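You operate a simulated robot arm through the tools that you are given. There is no shell and no other tool. Be economical: measure what you need, move in short steps, check, and stop when the job is done.

You run a simulated two-armed robot. Do the job below in one go: nothing can be reset, and whatever is moved stays where it is left.

Task
Top up the blue cushion alone with the orange hand pump.
Fine: first shut the link taps on both sides of it and lock its catch; stand the pump on the end of the test table, hold it steady and pump till the cushion is fully up. Set down upright: orange hand pump.

Only the result counts: the job must be done as asked and must still hold three seconds after the hand-in. Knocking over, shifting, dropping, spilling or breaking anything else fails it.

Robot
Two 7-joint arms with two-finger parallel grippers on one trunk, on a base that drives. Base frame: it is fixed to the floor where the robot stands at the start and does not move with it; the origin is under the middle of the robot, x ahead of it, y to its left, z up. Lengths are in cm, angles in rad, forces in N, time in s.
The left shoulder is at the start at [5, 15.8, 95.8], the right one opposite. With the tool pointing down near the work surface each hand reaches from about 10 to 50 cm from the robot's upright axis, wherever it stands, measured 20 degrees to its own side. Places, roughly: black plunger of the orange pump [150, -30, 50]; blue cushion [120, 20, 80]; end of the test table [170, -30, 60]; green switch of the yellow blower [200, 0, 70]; orange hand pump [150, -25, 25]; yellow cushion [90, 30, 80]. Payload 3.91 kg a hand.
Tool frame (each hand has its own): the origin (TCP) lies between the finger pads and is the grasp point; the fingertips stand 3 cm ahead of it; z points along the fingers, y is the line along which they close. Largest opening 11 cm; finger width 2, thickness 1; the body of the gripper, 4.8 by 11.2 cm, starts 5.5 cm behind the TCP.
Orientation is that of the tool frame in the base frame, as a unit quaternion [w, x, y, z]. With the fingers straight down and closing along the base's y, the tool's x points along the base's -x, its y along +y and its z along -z.

Tools
- The arms move only by the tool nudge_tool. It takes "left_commands", "right_commands" or both (then of equal length, played together; a hand with none holds still); each is one flat list of numbers, 6 for each row, row after row: the shift along the tool's x, y, z in cm, then the turn, a rotation vector about the tool's x, y, z in rad. In form: [dx, dy, dz, wx, wy, wz, dx, dy, dz, wx, wy, wz, ...]. A call has 1 to 10 rows; each row shifts and turns the commanded pose from where the row before left it, along the tool's axes as they then stand. "left_jaw" and "right_jaw" are, for a hand that has rows, the gripper command, from -1 (shut) to 1 (fully open), values between in proportion, set as the call begins (left out, the last holds). Rows are played at 5 a second. More than 5 cm and 0.15 rad between two rows, or a gripper value outside its range, and nothing of the call is played. A pose out of reach is approached as far as the arm can. The call stops where the force on the tool passes 90 N (or 10 N more than at its start, if that is more) or the arm is blocked; 0.2 s more then pass. The fingers move at their own pace (about 15.3 cm/s each) and stop on an object; they squeeze with about 21 N. The grip force told is the motor's: it shows also when the fingers shut on nothing. Time passes only in rows, and 0.2 s behind the last, so rows that do not move let the fingers close. The reply holds the time, the measured pose of the TCP, the force on the tool along the base axes, the opening and the grip force, in the units named above and with some noise, with the torque about the TCP (base axes, N m) and any sound that the robot's microphone picked up, and new pictures: "views" is both (left out), scene, wrist or none (wrist: the cameras of the hands that moved).
- Cameras (640 x 400 px; columns grow to the right, rows downward): "scene" is now at [13.07, -0.7, 109.81]; the picture's right is [-0.09, -1.00, 0.00], its down [-0.54, 0.05, -0.84] and it looks along [0.84, -0.08, -0.54] (base axes); focal length 273 px, centre (320, 200). "left" rides on the left gripper at [7.2, -1.7, -10.3] in its tool frame; the picture's right is [0.23, 0.97, 0.00], its down [-0.76, 0.18, -0.62] and it looks along [-0.61, 0.14, 0.78] (tool axes); focal length 222 px, centre (320, 200). "right" rides on the right gripper at [7.2, 1.7, -10.3] in its tool frame; the picture's right is [-0.23, 0.97, 0.00], its down [-0.76, -0.18, -0.62] and it looks along [-0.61, -0.14, 0.78] (tool axes); focal length 222 px, centre (320, 200). There is no depth. A picture from a camera that has moved, and an enlarged one, comes with that camera's place and axes in the base frame and with its lens.
- slide_trunk(by): slides the trunk up (or, below 0, down) by that many cm; the arms and the scene camera ride with it, the base frame stays. It gives what a move gives, with no picture.
- steer(legs): drives the robot by 1 to 6 legs, each [ahead, turn to the left] in cm and rad, along the robot's own axes; the way and the turn of a leg run together, so that a leg with both is an arc; at most 150 cm and 3.142 rad a leg. The arms and the cameras ride along, it lands a little off, and it stops where it bumps. It gives what a move gives, and a new picture of the scene camera.
- aim_head(pan, tilt): turns the head with the scene camera to pan (to the left, within 1.396 rad either way) and tilt (down, from -0.506 to 1.204), counted from straight ahead of the robot. It gives what a move gives, and a new picture of the scene camera.
- inspect(camera, box): a new picture of the part [left, top, right, bottom] of that camera's present view, enlarged. It takes no simulated time.
- close_job(): hands the job in; it is judged then, once.

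Go step by step. Nothing tells you exact positions but the pictures and the camera data: compare them with the known pose of the tool, close in by small moves and look again before you grip or let go. The budget is 120 turns and 260 pictures, counting those below and the enlarged ones. Unless the task says otherwise, let go and move clear before handing in.

The tools are called by a JSON object that holds its "op" and its "data". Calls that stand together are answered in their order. nudge_tool: Moves the arms, as the interface text tells. Its arguments: {"type":"object","properties":{"left_commands":{"type":"array"},"left_jaw":{"type":"number"},"right_commands":{"type":"array"},"right_jaw":{"type":"number"},"views":{"type":"string","enum":["both","scene","wrist","none"]}},"required":[]} The other tools are called the same way: slide_trunk (by) slides the trunk up or down; steer (legs) drives the base; aim_head (pan, tilt) turns the head that bears the scene camera; inspect (camera, box) takes an enlarged picture of a part of a camera's view; close_job () hands the job in.

At the start:

```text
t: 0.0
left_tool_pos: [41.21, 16.73, 88.76]
left_orientation: [-0.001, -0.001, 1.0, 0.0]
left_ft_force: [1.0, -0.6, 0.0]
left_torque: [0.01, 0.02, -0.03]
left_finger_gap: 10.99
left_gripper_force: 0.1
right_tool_pos: [51.68, -22.63, 81.67]
right_orientation: [0.001, 0.001, 1.0, -0.001]
right_ft_force: [-0.1, -0.4, 0.3]
right_torque: [0.0, -0.02, 0.02]
right_finger_gap: 11.02
right_gripper_force: 0.1
trunk travel left (down, up): [-20.0, 28.2]
robot x, y, heading: [-0.32, -0.45, 0.002]
head pan, tilt: [-0.091, 0.571]
```

scene: 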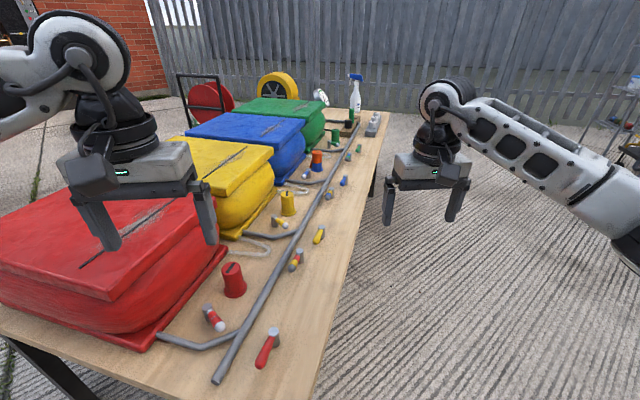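
right: 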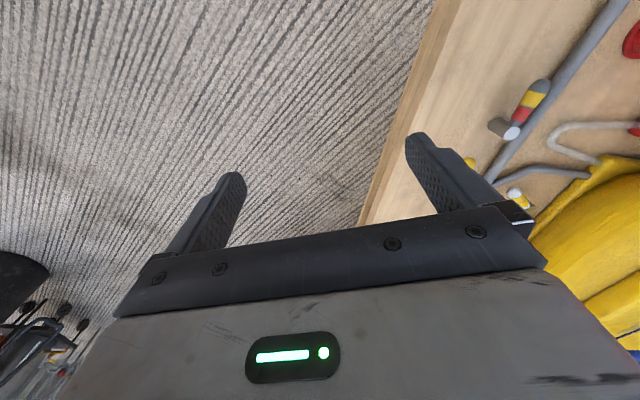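
left: 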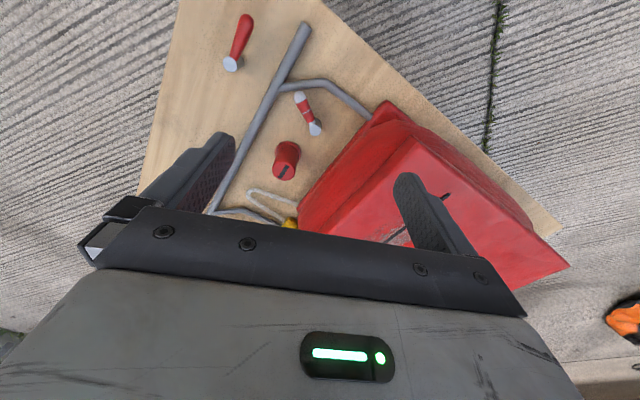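

I see a long table with red, yellow, blue and green cushions, a pipe with taps and catches. I'll take enlarged views first.

{"op": "inspect", "data": {"camera": "scene", "box": [260, 130, 380, 205]}}

{"op": "inspect", "data": {"camera": "scene", "box": [180, 190, 360, 302]}}

{"op": "inspect", "data": {"camera": "scene", "box": [260, 60, 420, 160]}}

{"op": "inspect", "data": {"camera": "scene", "box": [540, 60, 640, 180]}}

```text
5.33 times, centred on (320, 168) of scene
camera zoom: at [13.07, -0.7, 109.81], right [-0.09, -1.0, 0.0], down [-0.54, 0.05, -0.84], along [0.84, -0.08, -0.54], focal length 1456 px, centre (320, 373)
```

zoom: 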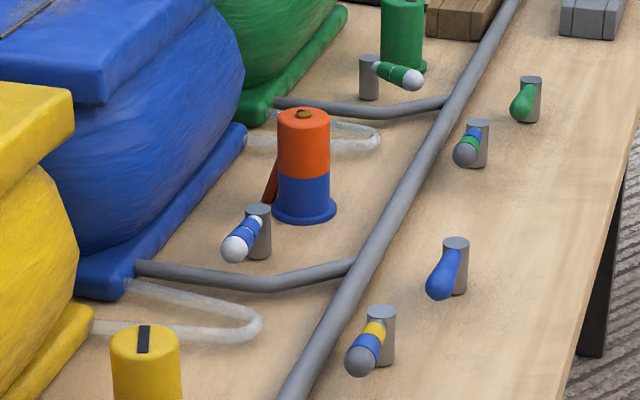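

```text
3.56 times, centred on (270, 246) of scene
camera zoom: at [13.07, -0.7, 109.81], right [-0.09, -1.0, 0.0], down [-0.54, 0.05, -0.84], along [0.84, -0.08, -0.54], focal length 971 px, centre (498, 36)
```

zoom: 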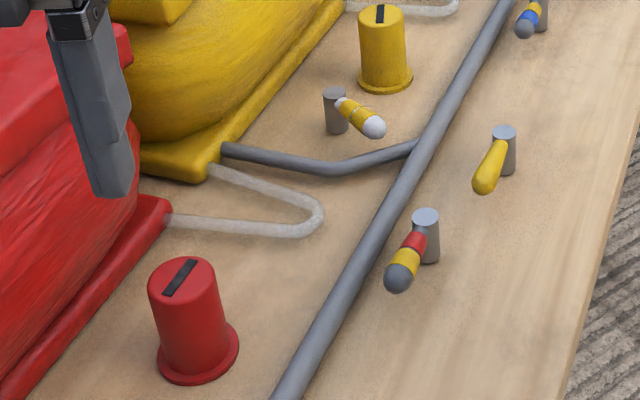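

```text
4.00 times, centred on (340, 110) of scene
camera zoom: at [13.07, -0.7, 109.81], right [-0.09, -1.0, 0.0], down [-0.54, 0.05, -0.84], along [0.84, -0.08, -0.54], focal length 1092 px, centre (240, 560)
```

zoom: 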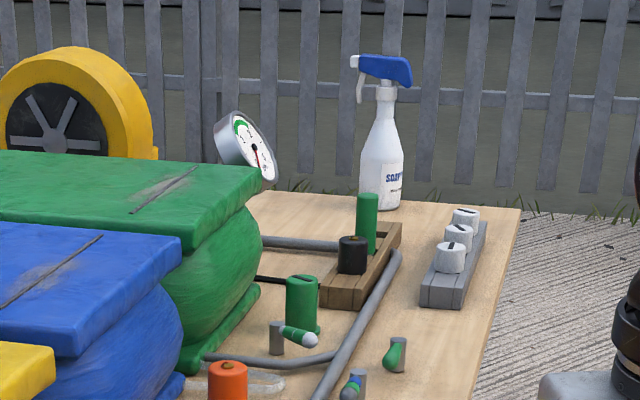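

```text
3.33 times, centred on (590, 120) of scene
camera zoom: at [13.07, -0.7, 109.81], right [-0.09, -1.0, 0.0], down [-0.54, 0.05, -0.84], along [0.84, -0.08, -0.54], focal length 910 px, centre (-580, 467)
```

zoom: 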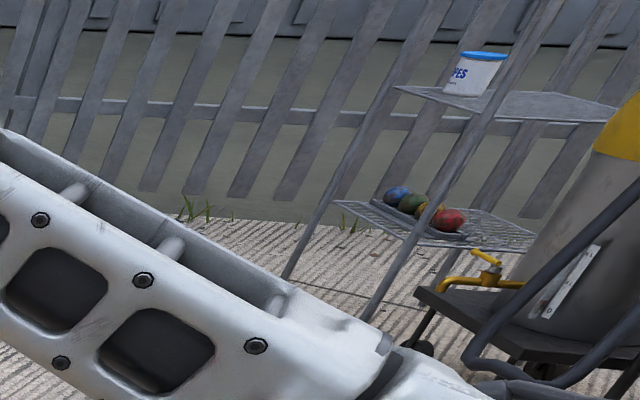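

Table top sits at about z 62 and runs away to the right at roughly -0.38 rad. I'll look around for the pump before driving.

{"op": "aim_head", "data": {"pan": -0.4, "tilt": 0.35}}

{"op": "aim_head", "data": {"pan": 0.8, "tilt": 0.4}}

```text
t: 0.8
left_tool_pos: [41.19, 16.76, 88.65]
left_orientation: [-0.001, 0.0, 1.0, -0.001]
left_ft_force: [0.2, -0.4, 0.9]
left_torque: [0.01, 0.01, 0.01]
left_finger_gap: 11.01
left_gripper_force: 0.1
right_tool_pos: [51.71, -22.55, 81.72]
right_orientation: [0.0, 0.0, 1.0, 0.0]
right_ft_force: [-1.4, 0.3, 0.3]
right_torque: [0.01, -0.01, -0.02]
right_finger_gap: 10.99
right_gripper_force: 0.1
trunk travel left (down, up): [-20.0, 28.2]
robot x, y, heading: [-0.09, 0.26, -0.002]
head pan, tilt: [-0.4, 0.351]
camera scene: at [12.76, -3.51, 111.82], right [-0.39, -0.92, 0.0], down [-0.32, 0.13, -0.94], along [0.87, -0.36, -0.34], focal length 273 px, centre (320, 200)
```

scene: 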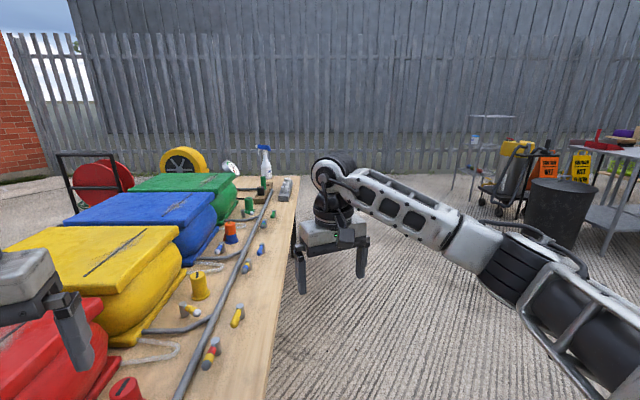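

```text
t: 2.2
left_tool_pos: [41.12, 16.82, 88.77]
left_orientation: [0.0, -0.001, 1.0, 0.0]
left_ft_force: [-0.5, 0.6, 0.3]
left_torque: [-0.01, -0.02, -0.01]
left_finger_gap: 11.01
left_gripper_force: 0.0
right_tool_pos: [51.82, -22.71, 81.85]
right_orientation: [0.0, 0.0, 1.0, 0.0]
right_ft_force: [0.3, 1.1, -0.1]
right_torque: [0.0, -0.04, -0.06]
right_finger_gap: 10.98
right_gripper_force: 0.0
trunk travel left (down, up): [-20.0, 28.2]
robot x, y, heading: [-0.1, 0.03, 0.004]
head pan, tilt: [0.799, 0.4]
camera scene: at [10.64, 6.75, 111.37], right [0.72, -0.7, 0.0], down [-0.27, -0.28, -0.92], along [0.64, 0.66, -0.39], focal length 273 px, centre (320, 200)
```

scene: 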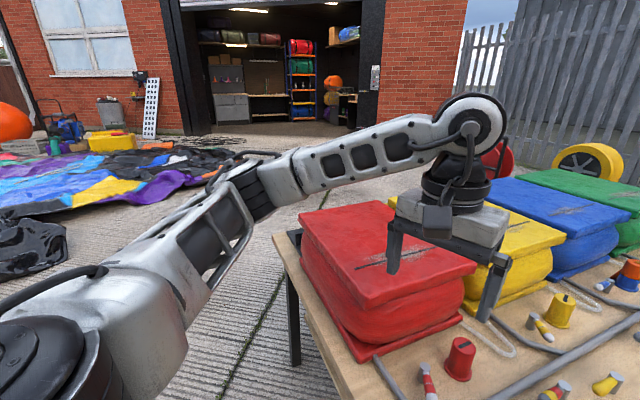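

The pump isn't visible from here, so it is probably under the far end of the table. I'll turn right, drive clear along the table's right side, then face it.

{"op": "steer", "data": {"legs": [[0, -0.85], [100, 0], [0, 1.6]]}}

{"op": "aim_head", "data": {"pan": -0.5, "tilt": 0.6}}

```text
t: 6.4
left_tool_pos: [48.7, -30.33, 88.79]
left_orientation: [0.001, 0.412, 0.911, 0.001]
left_ft_force: [0.1, 0.3, 0.4]
left_torque: [0.02, -0.04, -0.02]
left_finger_gap: 10.98
left_gripper_force: 0.1
right_tool_pos: [26.02, -64.12, 81.75]
right_orientation: [-0.001, 0.412, 0.911, -0.001]
right_ft_force: [0.1, -0.5, -0.1]
right_torque: [0.02, -0.03, 0.0]
right_finger_gap: 10.99
right_gripper_force: 0.0
trunk travel left (down, up): [-20.0, 28.2]
robot x, y, heading: [6.41, -12.51, -0.842]
head pan, tilt: [0.799, 0.4]
stopped in leg 2: the robot was blocked; the commanded pose is now the measured one
camera scene: at [18.46, -15.99, 111.38], right [-0.05, -1.0, 0.0], down [-0.39, 0.02, -0.92], along [0.92, -0.04, -0.39], focal length 273 px, centre (320, 200)
```

scene: 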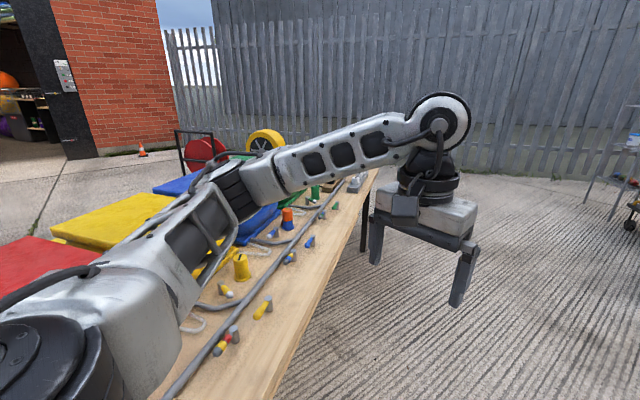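

```text
t: 7.9
left_tool_pos: [48.66, -30.31, 88.68]
left_orientation: [-0.001, 0.412, 0.911, 0.0]
left_ft_force: [0.5, 0.5, 0.3]
left_torque: [0.02, 0.02, 0.02]
left_finger_gap: 11.0
left_gripper_force: 0.0
right_tool_pos: [26.1, -64.28, 81.8]
right_orientation: [0.001, 0.412, 0.911, 0.0]
right_ft_force: [0.4, 0.0, -0.4]
right_torque: [-0.02, 0.01, 0.02]
right_finger_gap: 11.02
right_gripper_force: 0.1
trunk travel left (down, up): [-20.0, 28.2]
robot x, y, heading: [6.25, -12.82, -0.848]
head pan, tilt: [-0.499, 0.6]
camera scene: at [11.21, -24.17, 109.55], right [-0.97, -0.22, 0.0], down [-0.13, 0.55, -0.83], along [0.18, -0.8, -0.56], focal length 273 px, centre (320, 200)
```

scene: 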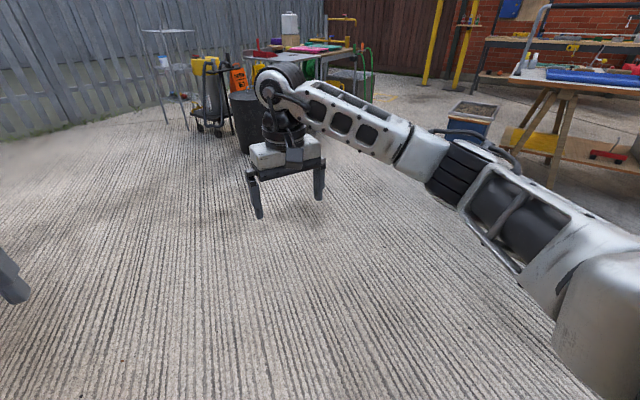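

The base bumped the table corner. I'll turn further right and take a wider path.

{"op": "steer", "data": {"legs": [[0, -0.75], [48, 0], [0, 1.25], [78, 0], [0, 1.1]]}}

{"op": "aim_head", "data": {"pan": -0.45, "tilt": 0.6}}

```text
t: 22.5
left_tool_pos: [96.87, -45.95, 88.77]
left_orientation: [0.0, -0.358, 0.934, 0.0]
left_ft_force: [-1.1, 0.2, -0.2]
left_torque: [0.0, -0.01, 0.01]
left_finger_gap: 11.01
left_gripper_force: 0.0
right_tool_pos: [131.19, -68.17, 81.71]
right_orientation: [0.0, -0.359, 0.933, 0.0]
right_ft_force: [-1.1, -0.8, -0.3]
right_torque: [-0.04, 0.03, 0.0]
right_finger_gap: 11.01
right_gripper_force: 0.1
trunk travel left (down, up): [-20.0, 28.2]
robot x, y, heading: [79.83, -88.41, 0.732]
head pan, tilt: [-0.499, 0.6]
camera scene: at [91.55, -83.54, 109.55], right [0.23, -0.97, 0.0], down [-0.55, -0.13, -0.83], along [0.8, 0.19, -0.56], focal length 273 px, centre (320, 200)
```

scene: 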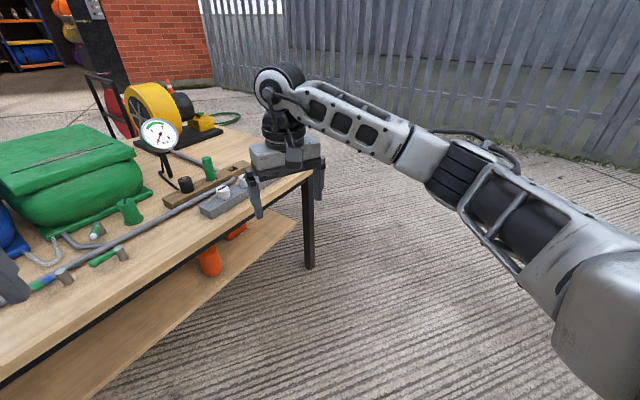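

```text
t: 23.1
left_tool_pos: [97.13, -45.97, 88.76]
left_orientation: [0.001, -0.359, 0.933, 0.0]
left_ft_force: [-0.4, 0.3, 0.3]
left_torque: [0.01, 0.02, 0.01]
left_finger_gap: 10.97
left_gripper_force: 0.1
right_tool_pos: [131.25, -68.09, 81.7]
right_orientation: [0.0, -0.359, 0.933, 0.0]
right_ft_force: [0.2, -0.2, 0.0]
right_torque: [-0.05, 0.01, 0.04]
right_finger_gap: 11.0
right_gripper_force: 0.1
trunk travel left (down, up): [-20.0, 28.2]
robot x, y, heading: [80.12, -88.68, 0.736]
head pan, tilt: [-0.45, 0.6]
camera scene: at [91.44, -83.12, 109.55], right [0.28, -0.96, 0.0], down [-0.54, -0.16, -0.83], along [0.79, 0.23, -0.56], focal length 273 px, centre (320, 200)
```

scene: 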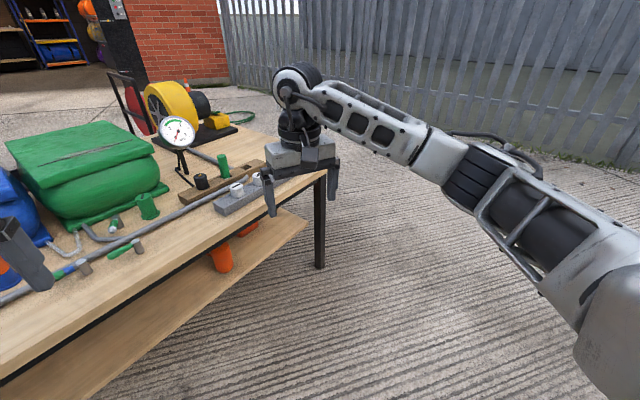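

The orange pump stands on the lower shelf under the far end. I'll enlarge the pump, gauge and table end.

{"op": "inspect", "data": {"camera": "scene", "box": [140, 100, 340, 225]}}

{"op": "inspect", "data": {"camera": "scene", "box": [190, 200, 290, 290]}}

{"op": "inspect", "data": {"camera": "scene", "box": [0, 170, 240, 320]}}

{"op": "aim_head", "data": {"pan": 0.4, "tilt": 0.7}}

```text
3.20 times, centred on (240, 162) of scene
camera zoom: at [91.44, -83.12, 109.55], right [0.28, -0.96, 0.0], down [-0.54, -0.16, -0.83], along [0.79, 0.23, -0.56], focal length 874 px, centre (576, 320)
```

zoom: 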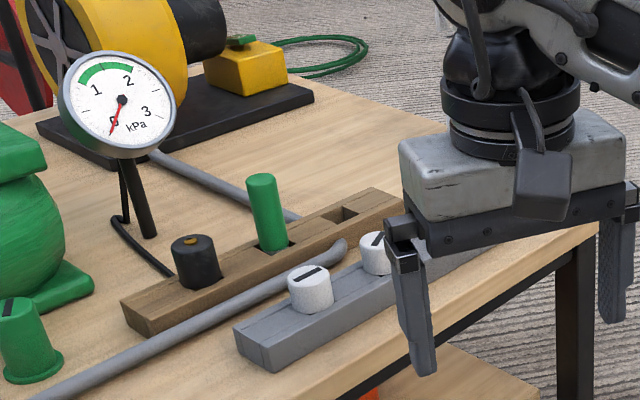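

```text
4.44 times, centred on (240, 245) of scene
camera zoom: at [91.44, -83.12, 109.55], right [0.28, -0.96, 0.0], down [-0.54, -0.16, -0.83], along [0.79, 0.23, -0.56], focal length 1214 px, centre (676, 0)
```

zoom: 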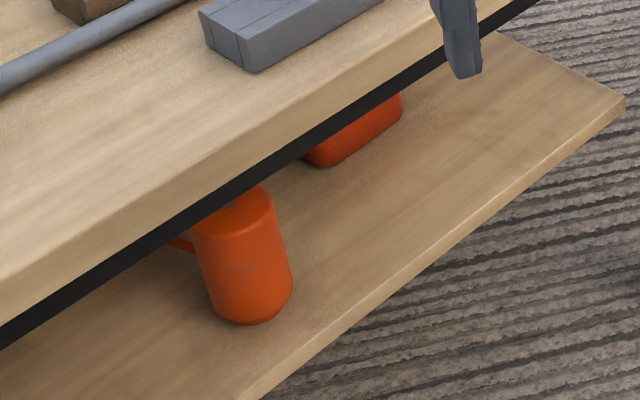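

```text
2.67 times, centred on (120, 245) of scene
camera zoom: at [91.44, -83.12, 109.55], right [0.28, -0.96, 0.0], down [-0.54, -0.16, -0.83], along [0.79, 0.23, -0.56], focal length 728 px, centre (853, 80)
```

zoom: 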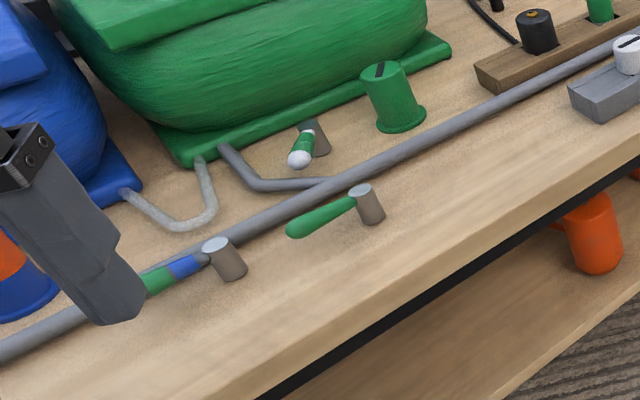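

```text
t: 24.3
left_tool_pos: [97.04, -45.83, 88.67]
left_orientation: [0.001, -0.359, 0.933, 0.0]
left_ft_force: [1.0, 0.1, 0.6]
left_torque: [0.0, 0.04, -0.01]
left_finger_gap: 11.01
left_gripper_force: 0.2
right_tool_pos: [131.35, -68.12, 81.72]
right_orientation: [0.0, -0.359, 0.933, 0.0]
right_ft_force: [0.5, -0.1, 0.4]
right_torque: [0.02, -0.05, 0.01]
right_finger_gap: 10.99
right_gripper_force: 0.1
trunk travel left (down, up): [-20.0, 28.2]
robot x, y, heading: [79.63, -88.13, 0.737]
head pan, tilt: [0.4, 0.7]
camera scene: at [86.55, -77.91, 108.69], right [0.91, -0.42, 0.0], down [-0.27, -0.58, -0.77], along [0.32, 0.69, -0.64], focal length 273 px, centre (320, 200)
```

scene: 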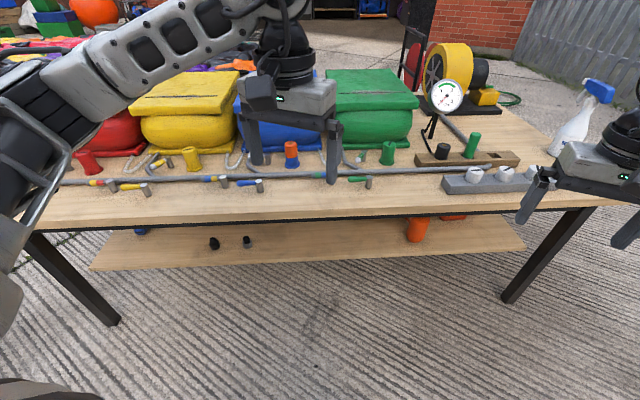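

I see the link taps (two-coloured) and the towers. I'll square up to the table in front of the blue section for a close view.

{"op": "steer", "data": {"legs": [[0, 0.7], [24, 0], [0, -0.25]]}}

{"op": "aim_head", "data": {"pan": 0.0, "tilt": 0.9}}

{"op": "inspect", "data": {"camera": "left", "box": [0, 0, 640, 400]}}

```text
t: 28.8
left_tool_pos: [79.85, -19.0, 88.73]
left_orientation: [0.0, -0.56, 0.828, 0.0]
left_ft_force: [-0.6, 0.6, 0.3]
left_torque: [0.0, 0.03, -0.02]
left_finger_gap: 11.0
left_gripper_force: 0.2
right_tool_pos: [120.51, -24.04, 81.65]
right_orientation: [0.0, -0.558, 0.83, 0.0]
right_ft_force: [0.2, 0.3, -0.4]
right_torque: [-0.05, 0.04, 0.02]
right_finger_gap: 10.99
right_gripper_force: 0.2
trunk travel left (down, up): [-20.0, 28.2]
robot x, y, heading: [82.91, -64.75, 1.19]
head pan, tilt: [0.4, 0.7]
camera scene: at [84.59, -52.36, 108.69], right [1.0, 0.02, 0.0], down [0.01, -0.64, -0.77], along [-0.01, 0.76, -0.64], focal length 273 px, centre (320, 200)
```

scene: 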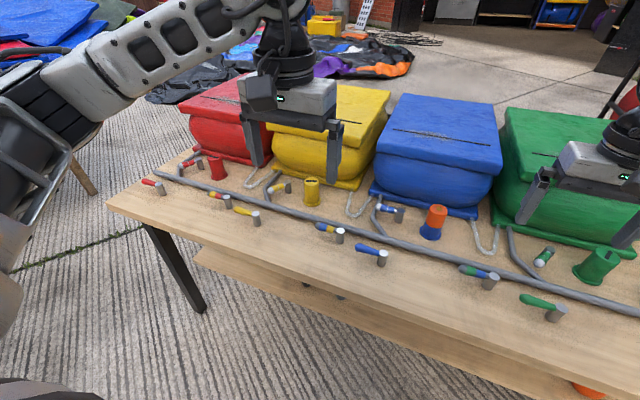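

```text
t: 29.6
left_tool_pos: [79.94, -18.92, 88.78]
left_orientation: [0.0, -0.559, 0.829, 0.0]
left_ft_force: [-0.7, -0.2, 0.3]
left_torque: [-0.03, 0.02, -0.01]
left_finger_gap: 10.99
left_gripper_force: 0.0
right_tool_pos: [120.44, -23.94, 81.77]
right_orientation: [0.0, -0.559, 0.83, 0.0]
right_ft_force: [0.7, 0.3, 0.2]
right_torque: [-0.01, 0.01, 0.0]
right_finger_gap: 11.02
right_gripper_force: 0.0
trunk travel left (down, up): [-20.0, 28.2]
robot x, y, heading: [83.0, -64.4, 1.187]
head pan, tilt: [0.0, 0.901]
camera scene: at [87.53, -53.84, 107.07], right [0.93, -0.37, 0.0], down [-0.29, -0.73, -0.62], along [0.23, 0.58, -0.78], focal length 273 px, centre (320, 200)
```

scene: 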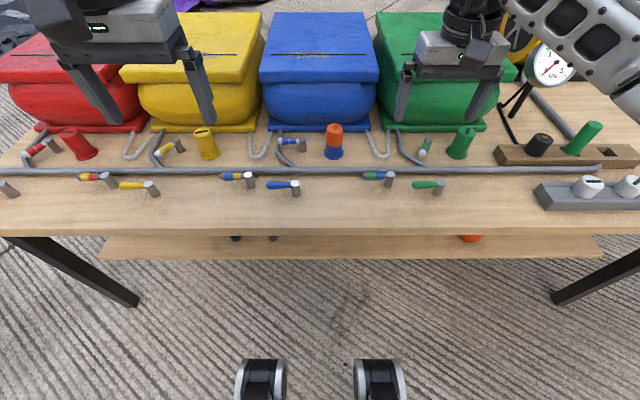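

```text
1.00 times, centred on (320, 200) of left (not enlarged: the box is as wide or as high as the picture)
camera zoom: at [78.76, -26.34, 99.32], right [-0.99, 0.15, 0.0], down [0.12, 0.77, 0.62], along [0.1, 0.62, -0.78], focal length 222 px, centre (320, 200)
```

zoom: 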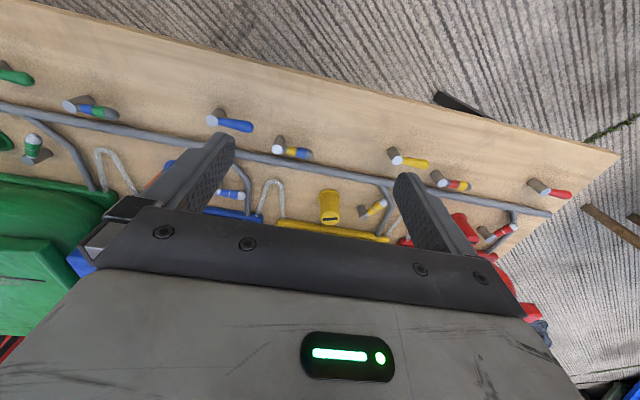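

Now zoom in on the blue section and the right-hand fittings.

{"op": "inspect", "data": {"camera": "scene", "box": [215, 120, 343, 200]}}

{"op": "inspect", "data": {"camera": "scene", "box": [340, 115, 468, 200]}}

{"op": "inspect", "data": {"camera": "scene", "box": [470, 40, 640, 220]}}

{"op": "inspect", "data": {"camera": "scene", "box": [0, 120, 215, 210]}}

```text
5.00 times, centred on (279, 160) of scene
camera zoom: at [87.53, -53.84, 107.07], right [0.93, -0.37, 0.0], down [-0.29, -0.73, -0.62], along [0.23, 0.58, -0.78], focal length 1365 px, centre (525, 400)
```

zoom: 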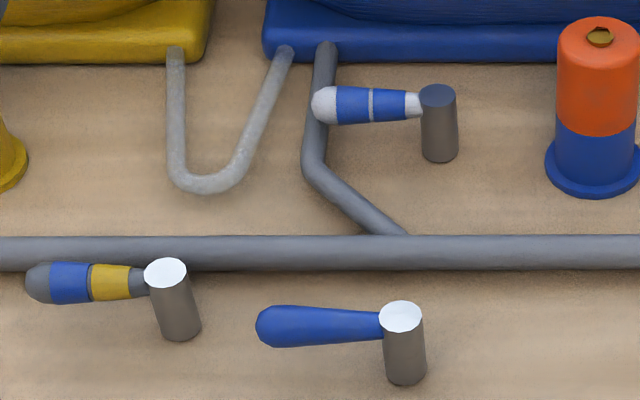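

```text
4.71 times, centred on (404, 158) of scene
camera zoom: at [87.53, -53.84, 107.07], right [0.93, -0.37, 0.0], down [-0.29, -0.73, -0.62], along [0.23, 0.58, -0.78], focal length 1285 px, centre (-75, 400)
```

zoom: 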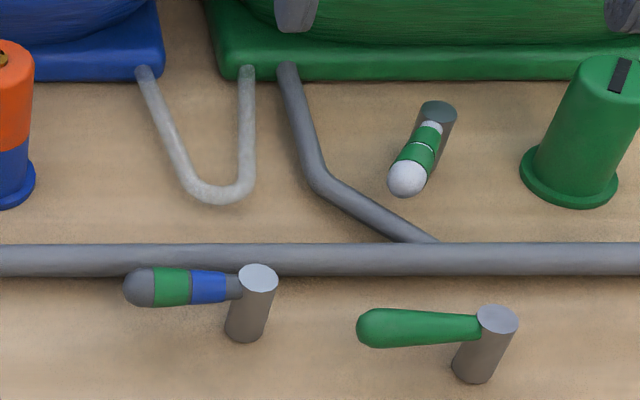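

```text
2.22 times, centred on (555, 130) of scene
camera zoom: at [87.53, -53.84, 107.07], right [0.93, -0.37, 0.0], down [-0.29, -0.73, -0.62], along [0.23, 0.58, -0.78], focal length 607 px, centre (-202, 356)
```

zoom: 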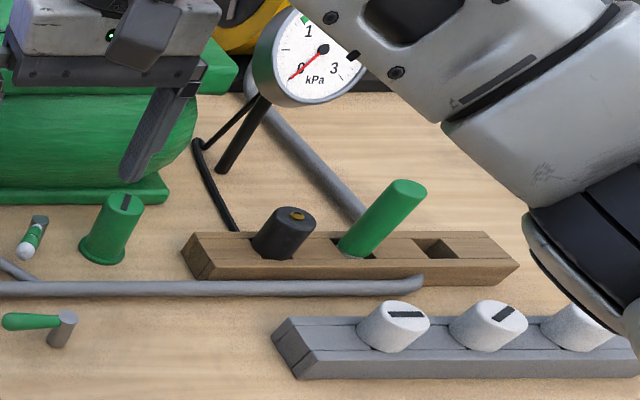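

```text
2.98 times, centred on (108, 165) of scene
camera zoom: at [87.53, -53.84, 107.07], right [0.93, -0.37, 0.0], down [-0.29, -0.73, -0.62], along [0.23, 0.58, -0.78], focal length 813 px, centre (953, 304)
```

zoom: 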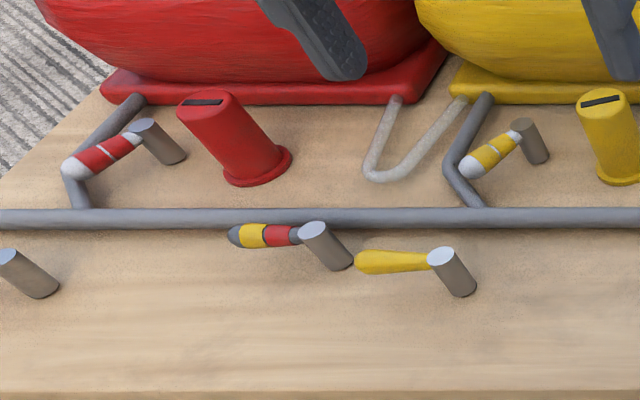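

The link taps lie along the pipe (open); the blue catch lever lies along the table while the other three catches are swung toward the robot (locked). I'll draw the right hand back and drive closer so the catch is in reach.

{"op": "nudge_tool", "data": {"right_commands": [5, 0, 0, 0, 0, 0, 5, 0, 0, 0, 0, 0, 3, 0, 0, 0, 0, 0], "views": "none"}}

{"op": "steer", "data": {"legs": [[12, 0]]}}

```text
t: 30.4
left_tool_pos: [79.89, -19.06, 88.66]
left_orientation: [0.001, -0.56, 0.828, -0.001]
left_ft_force: [-0.4, -0.2, 0.1]
left_torque: [0.02, 0.0, -0.01]
left_finger_gap: 10.99
left_gripper_force: 0.1
right_tool_pos: [115.38, -36.01, 81.9]
right_orientation: [0.0, -0.559, 0.829, 0.0]
right_ft_force: [-0.3, 0.3, -0.2]
right_torque: [0.03, 0.0, 0.01]
right_finger_gap: 10.99
right_gripper_force: 0.0
trunk travel left (down, up): [-20.0, 28.2]
robot x, y, heading: [82.94, -64.74, 1.186]
head pan, tilt: [0.0, 0.901]
```

```text
t: 31.7
left_tool_pos: [84.63, -7.77, 88.67]
left_orientation: [0.0, -0.559, 0.829, 0.0]
left_ft_force: [0.5, -0.1, -0.5]
left_torque: [-0.02, 0.02, 0.02]
left_finger_gap: 11.01
left_gripper_force: 0.0
right_tool_pos: [119.99, -24.66, 82.0]
right_orientation: [0.0, -0.557, 0.831, -0.001]
right_ft_force: [0.9, -0.1, 0.1]
right_torque: [0.02, 0.01, 0.01]
right_finger_gap: 11.01
right_gripper_force: 0.0
trunk travel left (down, up): [-20.0, 28.2]
robot x, y, heading: [87.84, -53.59, 1.181]
head pan, tilt: [0.0, 0.901]
camera scene: at [92.1, -42.65, 107.07], right [0.93, -0.38, 0.0], down [-0.29, -0.73, -0.62], along [0.23, 0.58, -0.78], focal length 273 px, centre (320, 200)
```

scene: 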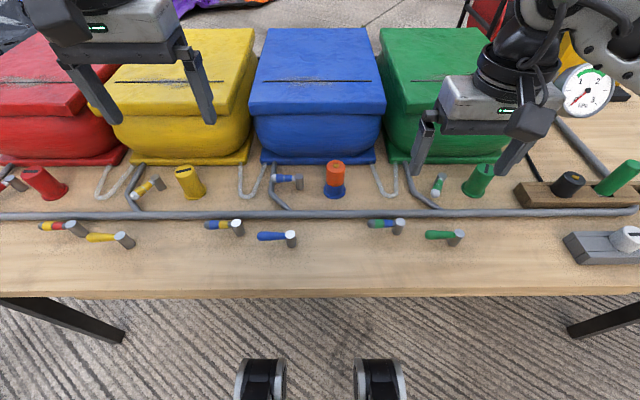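

{"op": "inspect", "data": {"camera": "scene", "box": [190, 160, 350, 260]}}

{"op": "inspect", "data": {"camera": "scene", "box": [320, 150, 480, 250]}}

{"op": "inspect", "data": {"camera": "left", "box": [0, 0, 320, 200]}}

```text
4.00 times, centred on (270, 210) of scene
camera zoom: at [92.1, -42.65, 107.07], right [0.93, -0.38, 0.0], down [-0.29, -0.73, -0.62], along [0.23, 0.58, -0.78], focal length 1092 px, centre (520, 160)
```

zoom: 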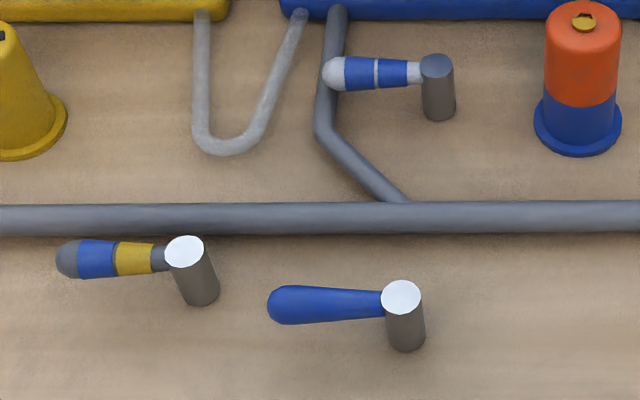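

```text
4.00 times, centred on (400, 200) of scene
camera zoom: at [92.1, -42.65, 107.07], right [0.93, -0.38, 0.0], down [-0.29, -0.73, -0.62], along [0.23, 0.58, -0.78], focal length 1092 px, centre (0, 200)
```

zoom: 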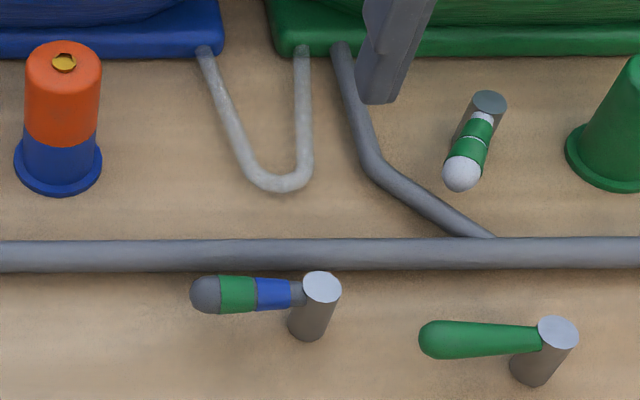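

```text
2.00 times, centred on (160, 100) of left
camera zoom: at [83.41, -15.11, 99.32], right [-0.99, 0.16, 0.0], down [0.12, 0.77, 0.62], along [0.1, 0.62, -0.78], focal length 444 px, centre (640, 400)
```

zoom: 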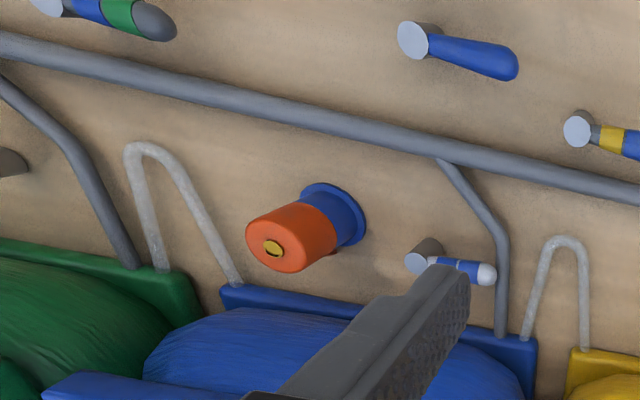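

I can place the two link taps and the catch fairly well now. I'll bring the left hand above the yellow/blue lever and yaw it so the jaws straddle the lever.

{"op": "nudge_tool", "data": {"left_commands": [2.7, -1.9, 3, 0, 0, 0, 0, 0, 1, 0, 0, 0.15, 0, 0, 1, 0, 0, 0.15, 0, 0, 1, 0, 0, 0.15, 0, 0, 1, 0, 0, 0.15, 0, 0, 1, 0, 0, 0.15, 0, 0, 1, 0, 0, 0.15, 0, 0, 1, 0, 0, 0.15, 0, 0, 1, 0, 0, 0.15, 0, 0, 1, 0, 0, 0.15], "left_jaw": -0.2, "views": "none"}}

{"op": "nudge_tool", "data": {"left_commands": [0, 0, 0, 0, 0, 0.15, 0, 0, 0, 0, 0, 0.07], "views": "both"}}

```text
t: 33.9
left_tool_pos: [87.36, -14.74, 80.3]
left_orientation: [0.017, 0.017, 1.0, 0.018]
left_ft_force: [0.4, 0.0, -0.5]
left_torque: [0.0, -0.02, -0.01]
left_finger_gap: 4.42
left_gripper_force: 0.2
left hand out of reach, approached as far as the arm can: row 9, 10
right_tool_pos: [120.12, -24.86, 81.82]
right_orientation: [0.0, -0.557, 0.83, 0.0]
right_ft_force: [0.5, -0.1, -0.3]
right_torque: [0.02, 0.01, 0.07]
right_finger_gap: 11.01
right_gripper_force: 0.1
trunk travel left (down, up): [-20.0, 28.2]
robot x, y, heading: [87.51, -53.53, 1.179]
head pan, tilt: [0.0, 0.901]
```

```text
t: 34.5
left_tool_pos: [87.29, -15.73, 80.42]
left_orientation: [0.007, 0.041, 0.999, 0.024]
left_ft_force: [0.3, 0.8, 0.5]
left_torque: [-0.03, 0.01, -0.02]
left_finger_gap: 4.4
left_gripper_force: 0.1
left hand out of reach, approached as far as the arm can: row 1, 2
right_tool_pos: [120.12, -24.82, 81.94]
right_orientation: [0.0, -0.557, 0.831, 0.001]
right_ft_force: [0.3, -0.8, -0.2]
right_torque: [0.0, -0.01, 0.03]
right_finger_gap: 10.98
right_gripper_force: 0.1
trunk travel left (down, up): [-20.0, 28.2]
robot x, y, heading: [87.46, -53.74, 1.18]
head pan, tilt: [0.0, 0.901]
camera scene: at [92.1, -42.65, 107.07], right [0.93, -0.38, 0.0], down [-0.29, -0.73, -0.62], along [0.23, 0.58, -0.78], focal length 273 px, centre (320, 200)
camera left: at [79.77, -17.4, 90.82], right [-0.15, 0.99, 0.05], down [0.76, 0.08, 0.64], along [0.63, 0.13, -0.77], focal length 222 px, centre (320, 200)
```

scene: 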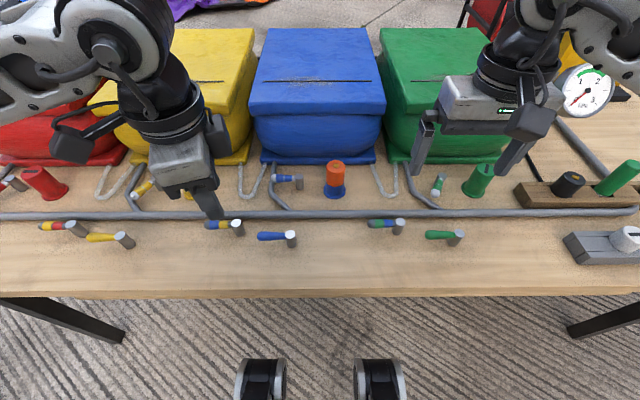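
left: 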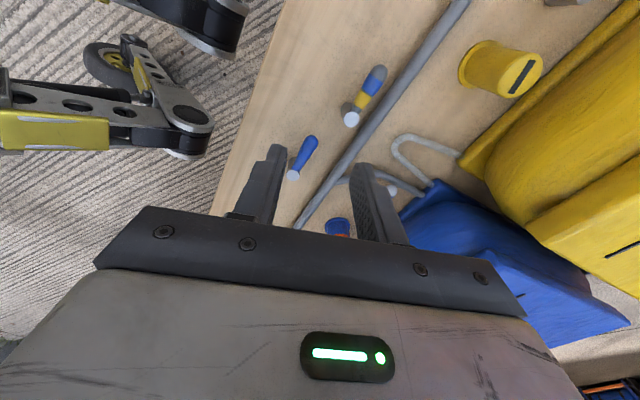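

The wrist limits the yaw at about 70°, which is enough to straddle the lever. I'll back the yaw off a little and read the pose.

{"op": "nudge_tool", "data": {"left_commands": [0, 0, 0, 0, 0, -0.15, 0, 0, 0, 0, 0, -0.15, 0, 0, 0, 0, 0, -0.15, 0, 0, 0, 0, 0, 0], "views": "wrist"}}

```text
t: 35.5
left_tool_pos: [87.32, -15.72, 80.39]
left_orientation: [0.02, -0.173, 0.985, 0.015]
left_ft_force: [0.4, -0.2, -0.2]
left_torque: [-0.01, 0.0, -0.01]
left_finger_gap: 4.41
left_gripper_force: 0.0
right_tool_pos: [120.14, -24.84, 81.9]
right_orientation: [0.0, -0.556, 0.831, 0.0]
right_ft_force: [-0.7, 0.2, 0.6]
right_torque: [-0.03, 0.01, 0.01]
right_finger_gap: 11.01
right_gripper_force: 0.1
trunk travel left (down, up): [-20.0, 28.2]
robot x, y, heading: [87.32, -53.75, 1.185]
head pan, tilt: [0.0, 0.901]
camera left: at [80.74, -20.21, 90.66], right [-0.55, 0.84, 0.01], down [0.63, 0.4, 0.66], along [0.55, 0.37, -0.75], focal length 222 px, centre (320, 200)
```

left: 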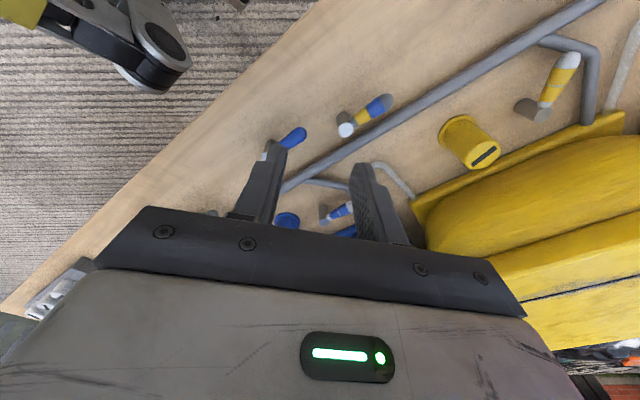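

The hand is at about (87.3, -15.7). I'll move it above the lever with a slight robot-side bias, lower partway and look.

{"op": "nudge_tool", "data": {"left_commands": [0.36, 2.7, 2, 0, 0, 0, 0.36, 2.7, 2, 0, 0, 0, 0, 0, 2, 0, 0, 0.1, 0, 0, 2, 0, 0, 0.07, 0, 0, 0, 0, 0, 0], "left_jaw": -0.27, "views": "both"}}

{"op": "inspect", "data": {"camera": "scene", "box": [150, 160, 310, 260]}}

```text
t: 36.7
left_tool_pos: [85.05, -10.48, 72.49]
left_orientation: [0.02, -0.087, 0.996, 0.018]
left_ft_force: [-0.8, 0.3, -0.2]
left_torque: [-0.03, -0.01, -0.03]
left_finger_gap: 4.02
left_gripper_force: 0.1
right_tool_pos: [120.02, -24.83, 81.91]
right_orientation: [0.0, -0.557, 0.83, 0.0]
right_ft_force: [-0.5, -0.3, -0.7]
right_torque: [-0.04, -0.02, 0.02]
right_finger_gap: 11.01
right_gripper_force: 0.2
trunk travel left (down, up): [-20.0, 28.2]
robot x, y, heading: [87.78, -53.47, 1.192]
head pan, tilt: [0.0, 0.901]
camera scene: at [92.1, -42.64, 107.07], right [0.93, -0.38, 0.0], down [-0.29, -0.73, -0.62], along [0.23, 0.58, -0.78], focal length 273 px, centre (320, 200)
camera left: at [77.91, -13.94, 82.77], right [-0.39, 0.92, 0.02], down [0.7, 0.28, 0.66], along [0.6, 0.27, -0.75], focal length 222 px, centre (320, 200)
```

scene: 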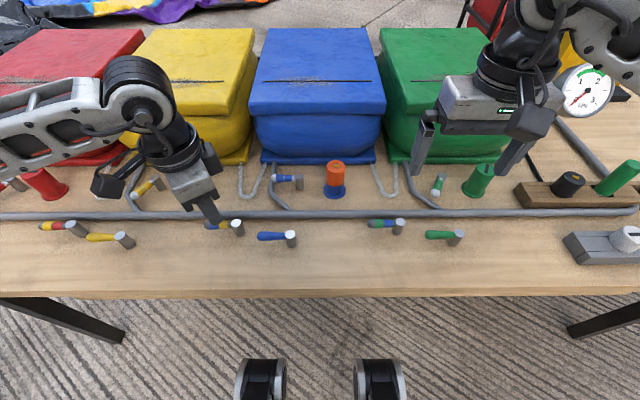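
left: 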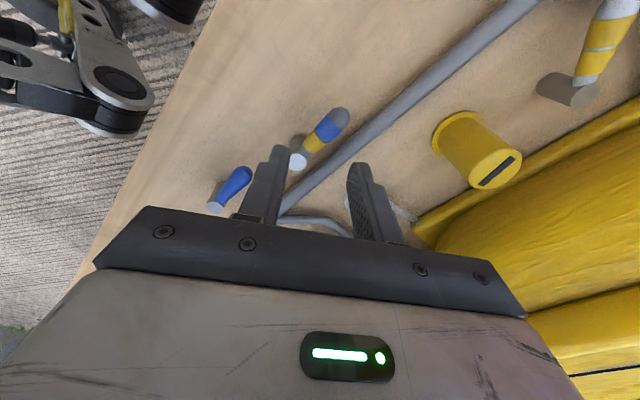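

```text
4.00 times, centred on (230, 210) of scene
camera zoom: at [92.1, -42.64, 107.07], right [0.93, -0.38, 0.0], down [-0.29, -0.73, -0.62], along [0.23, 0.58, -0.78], focal length 1092 px, centre (680, 160)
```

zoom: 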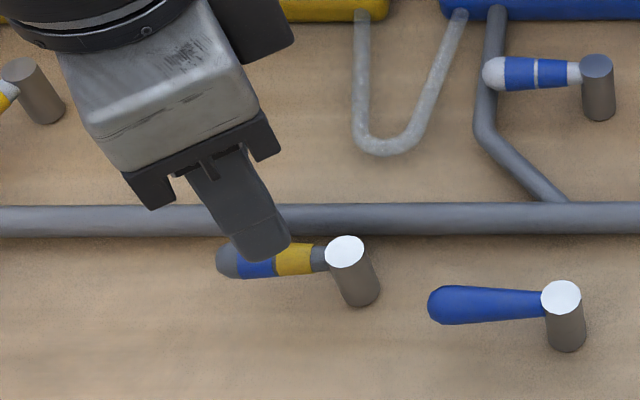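

The lever is centred under the jaws. I'll bias slightly toward the robot and lower in steps, watching force.

{"op": "nudge_tool", "data": {"left_commands": [0, -0.6, 1.5, 0, 0, 0, 0, 0, 1.5, 0, 0, 0, 0, 0, 1, 0, 0, 0, 0, 0, 0.8, 0, 0, 0, 0, 0, 0, 0, 0, 0], "views": "wrist"}}

{"op": "inspect", "data": {"camera": "scene", "box": [150, 160, 310, 260]}}

```text
t: 37.9
left_tool_pos: [85.35, -11.14, 67.65]
left_orientation: [0.021, -0.088, 0.996, 0.016]
left_ft_force: [-0.2, 0.7, 0.5]
left_torque: [-0.01, 0.02, -0.04]
left_finger_gap: 4.02
left_gripper_force: 0.1
right_tool_pos: [120.06, -24.72, 81.91]
right_orientation: [0.0, -0.557, 0.83, 0.0]
right_ft_force: [-0.5, -0.4, 0.5]
right_torque: [0.03, 0.0, 0.02]
right_finger_gap: 10.99
right_gripper_force: 0.1
trunk travel left (down, up): [-20.0, 28.2]
robot x, y, heading: [87.76, -53.8, 1.184]
head pan, tilt: [0.0, 0.901]
camera left: at [78.18, -14.43, 77.89], right [-0.39, 0.92, 0.02], down [0.7, 0.29, 0.66], along [0.6, 0.27, -0.75], focal length 222 px, centre (320, 200)
```

left: 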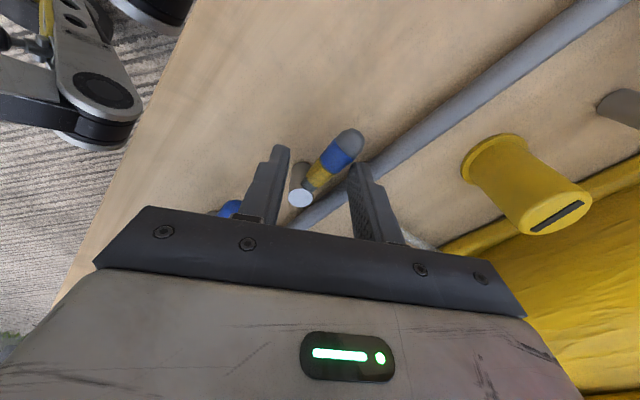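

```text
4.00 times, centred on (230, 210) of scene
camera zoom: at [92.1, -42.64, 107.07], right [0.93, -0.38, 0.0], down [-0.29, -0.73, -0.62], along [0.23, 0.58, -0.78], focal length 1092 px, centre (680, 160)
```

zoom: 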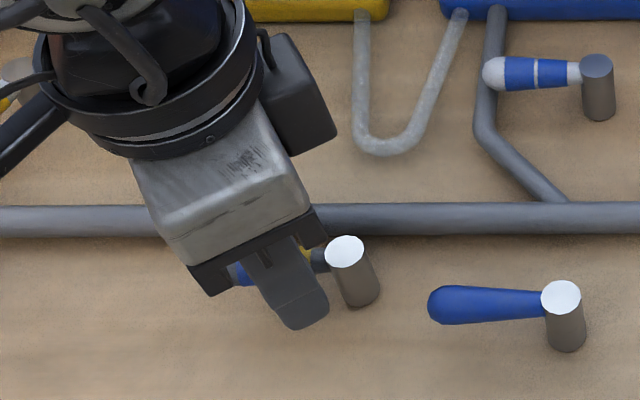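

Jaws straddle the yellow/blue lever. I'll swing it gently toward the robot and check for resistance.

{"op": "nudge_tool", "data": {"left_commands": [0.44, -0.47, 0, 0, 0, -0.035, 0.09, -0.63, 0, 0, 0, -0.052, 0, -0.63, 0, 0, 0, -0.105, 0, 0, 0, 0, 0, 0], "views": "wrist"}}

{"op": "inspect", "data": {"camera": "scene", "box": [150, 160, 310, 260]}}

```text
t: 38.9
left_tool_pos: [85.33, -12.93, 67.73]
left_orientation: [0.02, -0.184, 0.983, 0.014]
left_ft_force: [0.1, 0.4, -0.2]
left_torque: [0.02, 0.02, 0.0]
left_finger_gap: 4.03
left_gripper_force: 0.5
right_tool_pos: [119.97, -24.87, 81.9]
right_orientation: [0.0, -0.557, 0.831, 0.0]
right_ft_force: [-0.1, 0.7, 0.0]
right_torque: [0.01, -0.04, 0.0]
right_finger_gap: 10.97
right_gripper_force: 0.0
trunk travel left (down, up): [-20.0, 28.2]
robot x, y, heading: [87.55, -53.21, 1.189]
head pan, tilt: [0.0, 0.901]
camera left: at [78.75, -17.5, 77.85], right [-0.56, 0.83, 0.01], down [0.62, 0.42, 0.66], along [0.54, 0.38, -0.75], focal length 222 px, centre (320, 200)
```

left: 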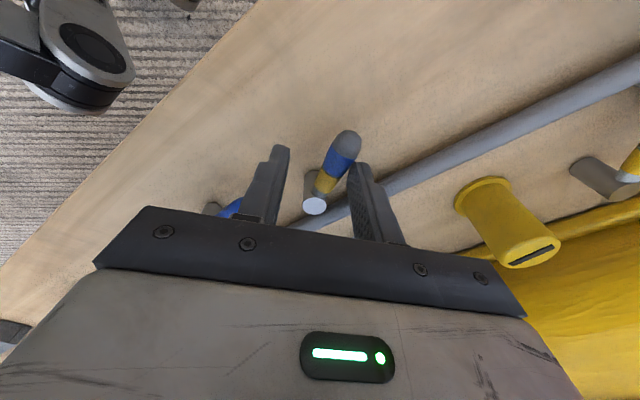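

```text
4.00 times, centred on (230, 210) of scene
camera zoom: at [92.1, -42.64, 107.07], right [0.93, -0.38, 0.0], down [-0.29, -0.73, -0.62], along [0.23, 0.58, -0.78], focal length 1092 px, centre (680, 160)
```

zoom: 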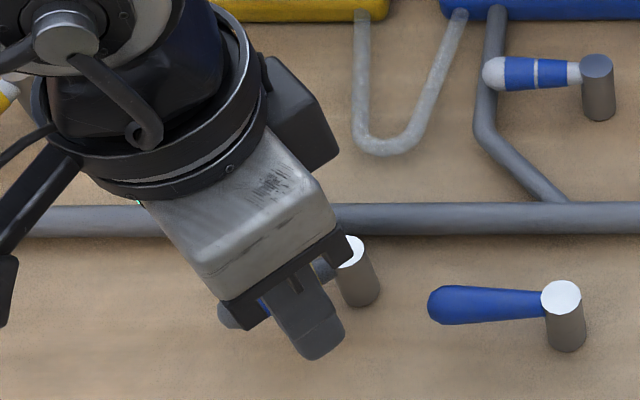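

The lever is following with little resistance. I'll continue the arc.

{"op": "nudge_tool", "data": {"left_commands": [0.1, -0.63, 0, 0, 0, -0.14, 0.1, -0.65, 0, 0, 0, -0.15, 0.05, -0.65, 0, 0, 0, -0.15, 0, -0.65, 0, 0, 0, -0.15, 0, -0.5, 0, 0, 0, -0.15, 0, 0, 0, 0, 0, 0], "views": "wrist"}}

{"op": "inspect", "data": {"camera": "scene", "box": [150, 160, 310, 260]}}

```text
t: 40.3
left_tool_pos: [86.92, -15.37, 67.66]
left_orientation: [0.024, -0.527, 0.849, 0.006]
left_ft_force: [0.4, 0.5, 0.9]
left_torque: [0.01, 0.0, -0.03]
left_finger_gap: 4.03
left_gripper_force: 0.1
right_tool_pos: [119.99, -24.77, 81.95]
right_orientation: [0.0, -0.557, 0.83, 0.0]
right_ft_force: [-0.3, 0.4, 0.6]
right_torque: [0.04, -0.01, -0.01]
right_finger_gap: 11.02
right_gripper_force: 0.0
trunk travel left (down, up): [-20.0, 28.2]
robot x, y, heading: [87.38, -53.81, 1.184]
head pan, tilt: [0.0, 0.901]
camera left: at [84.82, -23.07, 77.93], right [-0.97, 0.23, -0.03], down [0.16, 0.74, 0.66], along [0.17, 0.63, -0.75], focal length 222 px, centre (320, 200)
```

left: 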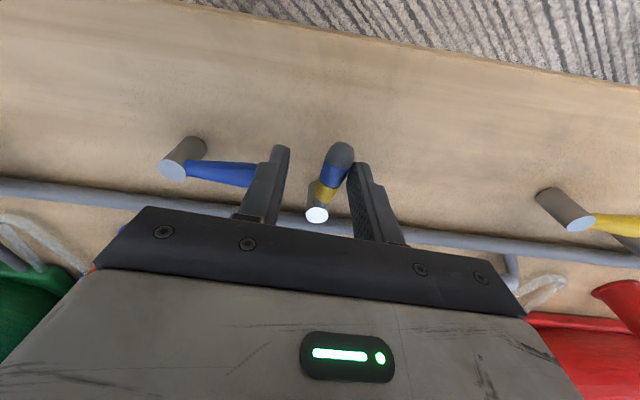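

```text
4.00 times, centred on (230, 210) of scene
camera zoom: at [92.1, -42.65, 107.07], right [0.93, -0.38, 0.0], down [-0.29, -0.73, -0.62], along [0.23, 0.58, -0.78], focal length 1092 px, centre (680, 160)
```

zoom: 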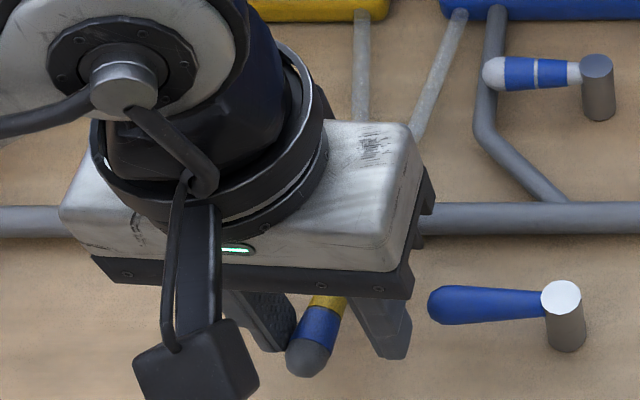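

The lever has turned about 70°. I'll narrow the jaws a bit to clear the solid blue lever and finish the quarter turn.

{"op": "nudge_tool", "data": {"left_commands": [0.46, 0, 0, 0, 0, 0, 0, -0.2, 0, 0, 0, -0.04, 0, -0.23, 0, 0, 0, -0.04, 0, -0.3, 0, 0, 0, 0, 0, 0, 0, 0, 0, 0], "left_jaw": -0.56, "views": "wrist"}}

{"op": "inspect", "data": {"camera": "scene", "box": [150, 160, 310, 260]}}

```text
t: 41.5
left_tool_pos: [87.19, -16.0, 67.55]
left_orientation: [0.025, -0.561, 0.828, 0.008]
left_ft_force: [-15.4, 11.2, 2.9]
left_torque: [0.29, 0.46, -0.08]
left_finger_gap: 3.29
left_gripper_force: 9.1
right_tool_pos: [120.04, -24.64, 81.96]
right_orientation: [0.0, -0.557, 0.83, -0.001]
right_ft_force: [0.9, 0.4, -0.1]
right_torque: [0.01, -0.01, 0.01]
right_finger_gap: 11.01
right_gripper_force: 0.3
trunk travel left (down, up): [-20.0, 28.2]
robot x, y, heading: [87.43, -53.84, 1.181]
head pan, tilt: [0.0, 0.901]
camera left: at [85.75, -23.78, 77.85], right [-0.99, 0.15, -0.03], down [0.1, 0.75, 0.66], along [0.12, 0.65, -0.75], focal length 222 px, centre (320, 200)
```

left: 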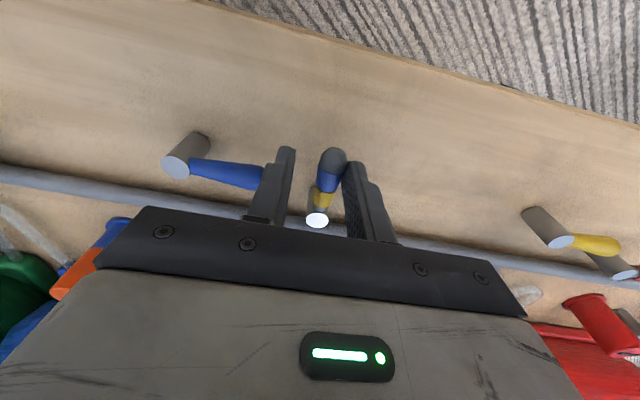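

```text
4.00 times, centred on (230, 210) of scene
camera zoom: at [92.02, -42.6, 107.07], right [0.93, -0.38, 0.0], down [-0.29, -0.73, -0.62], along [0.23, 0.58, -0.78], focal length 1092 px, centre (680, 160)
```

zoom: 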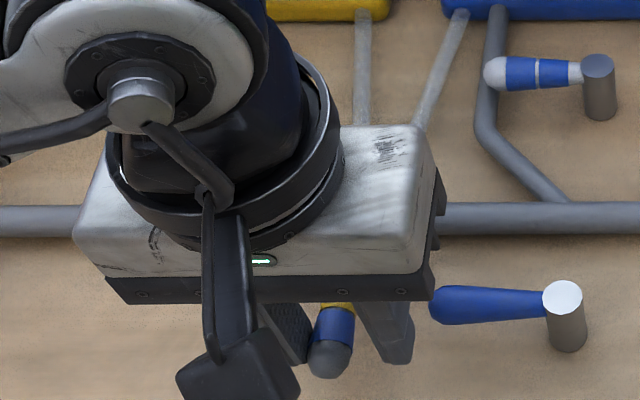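

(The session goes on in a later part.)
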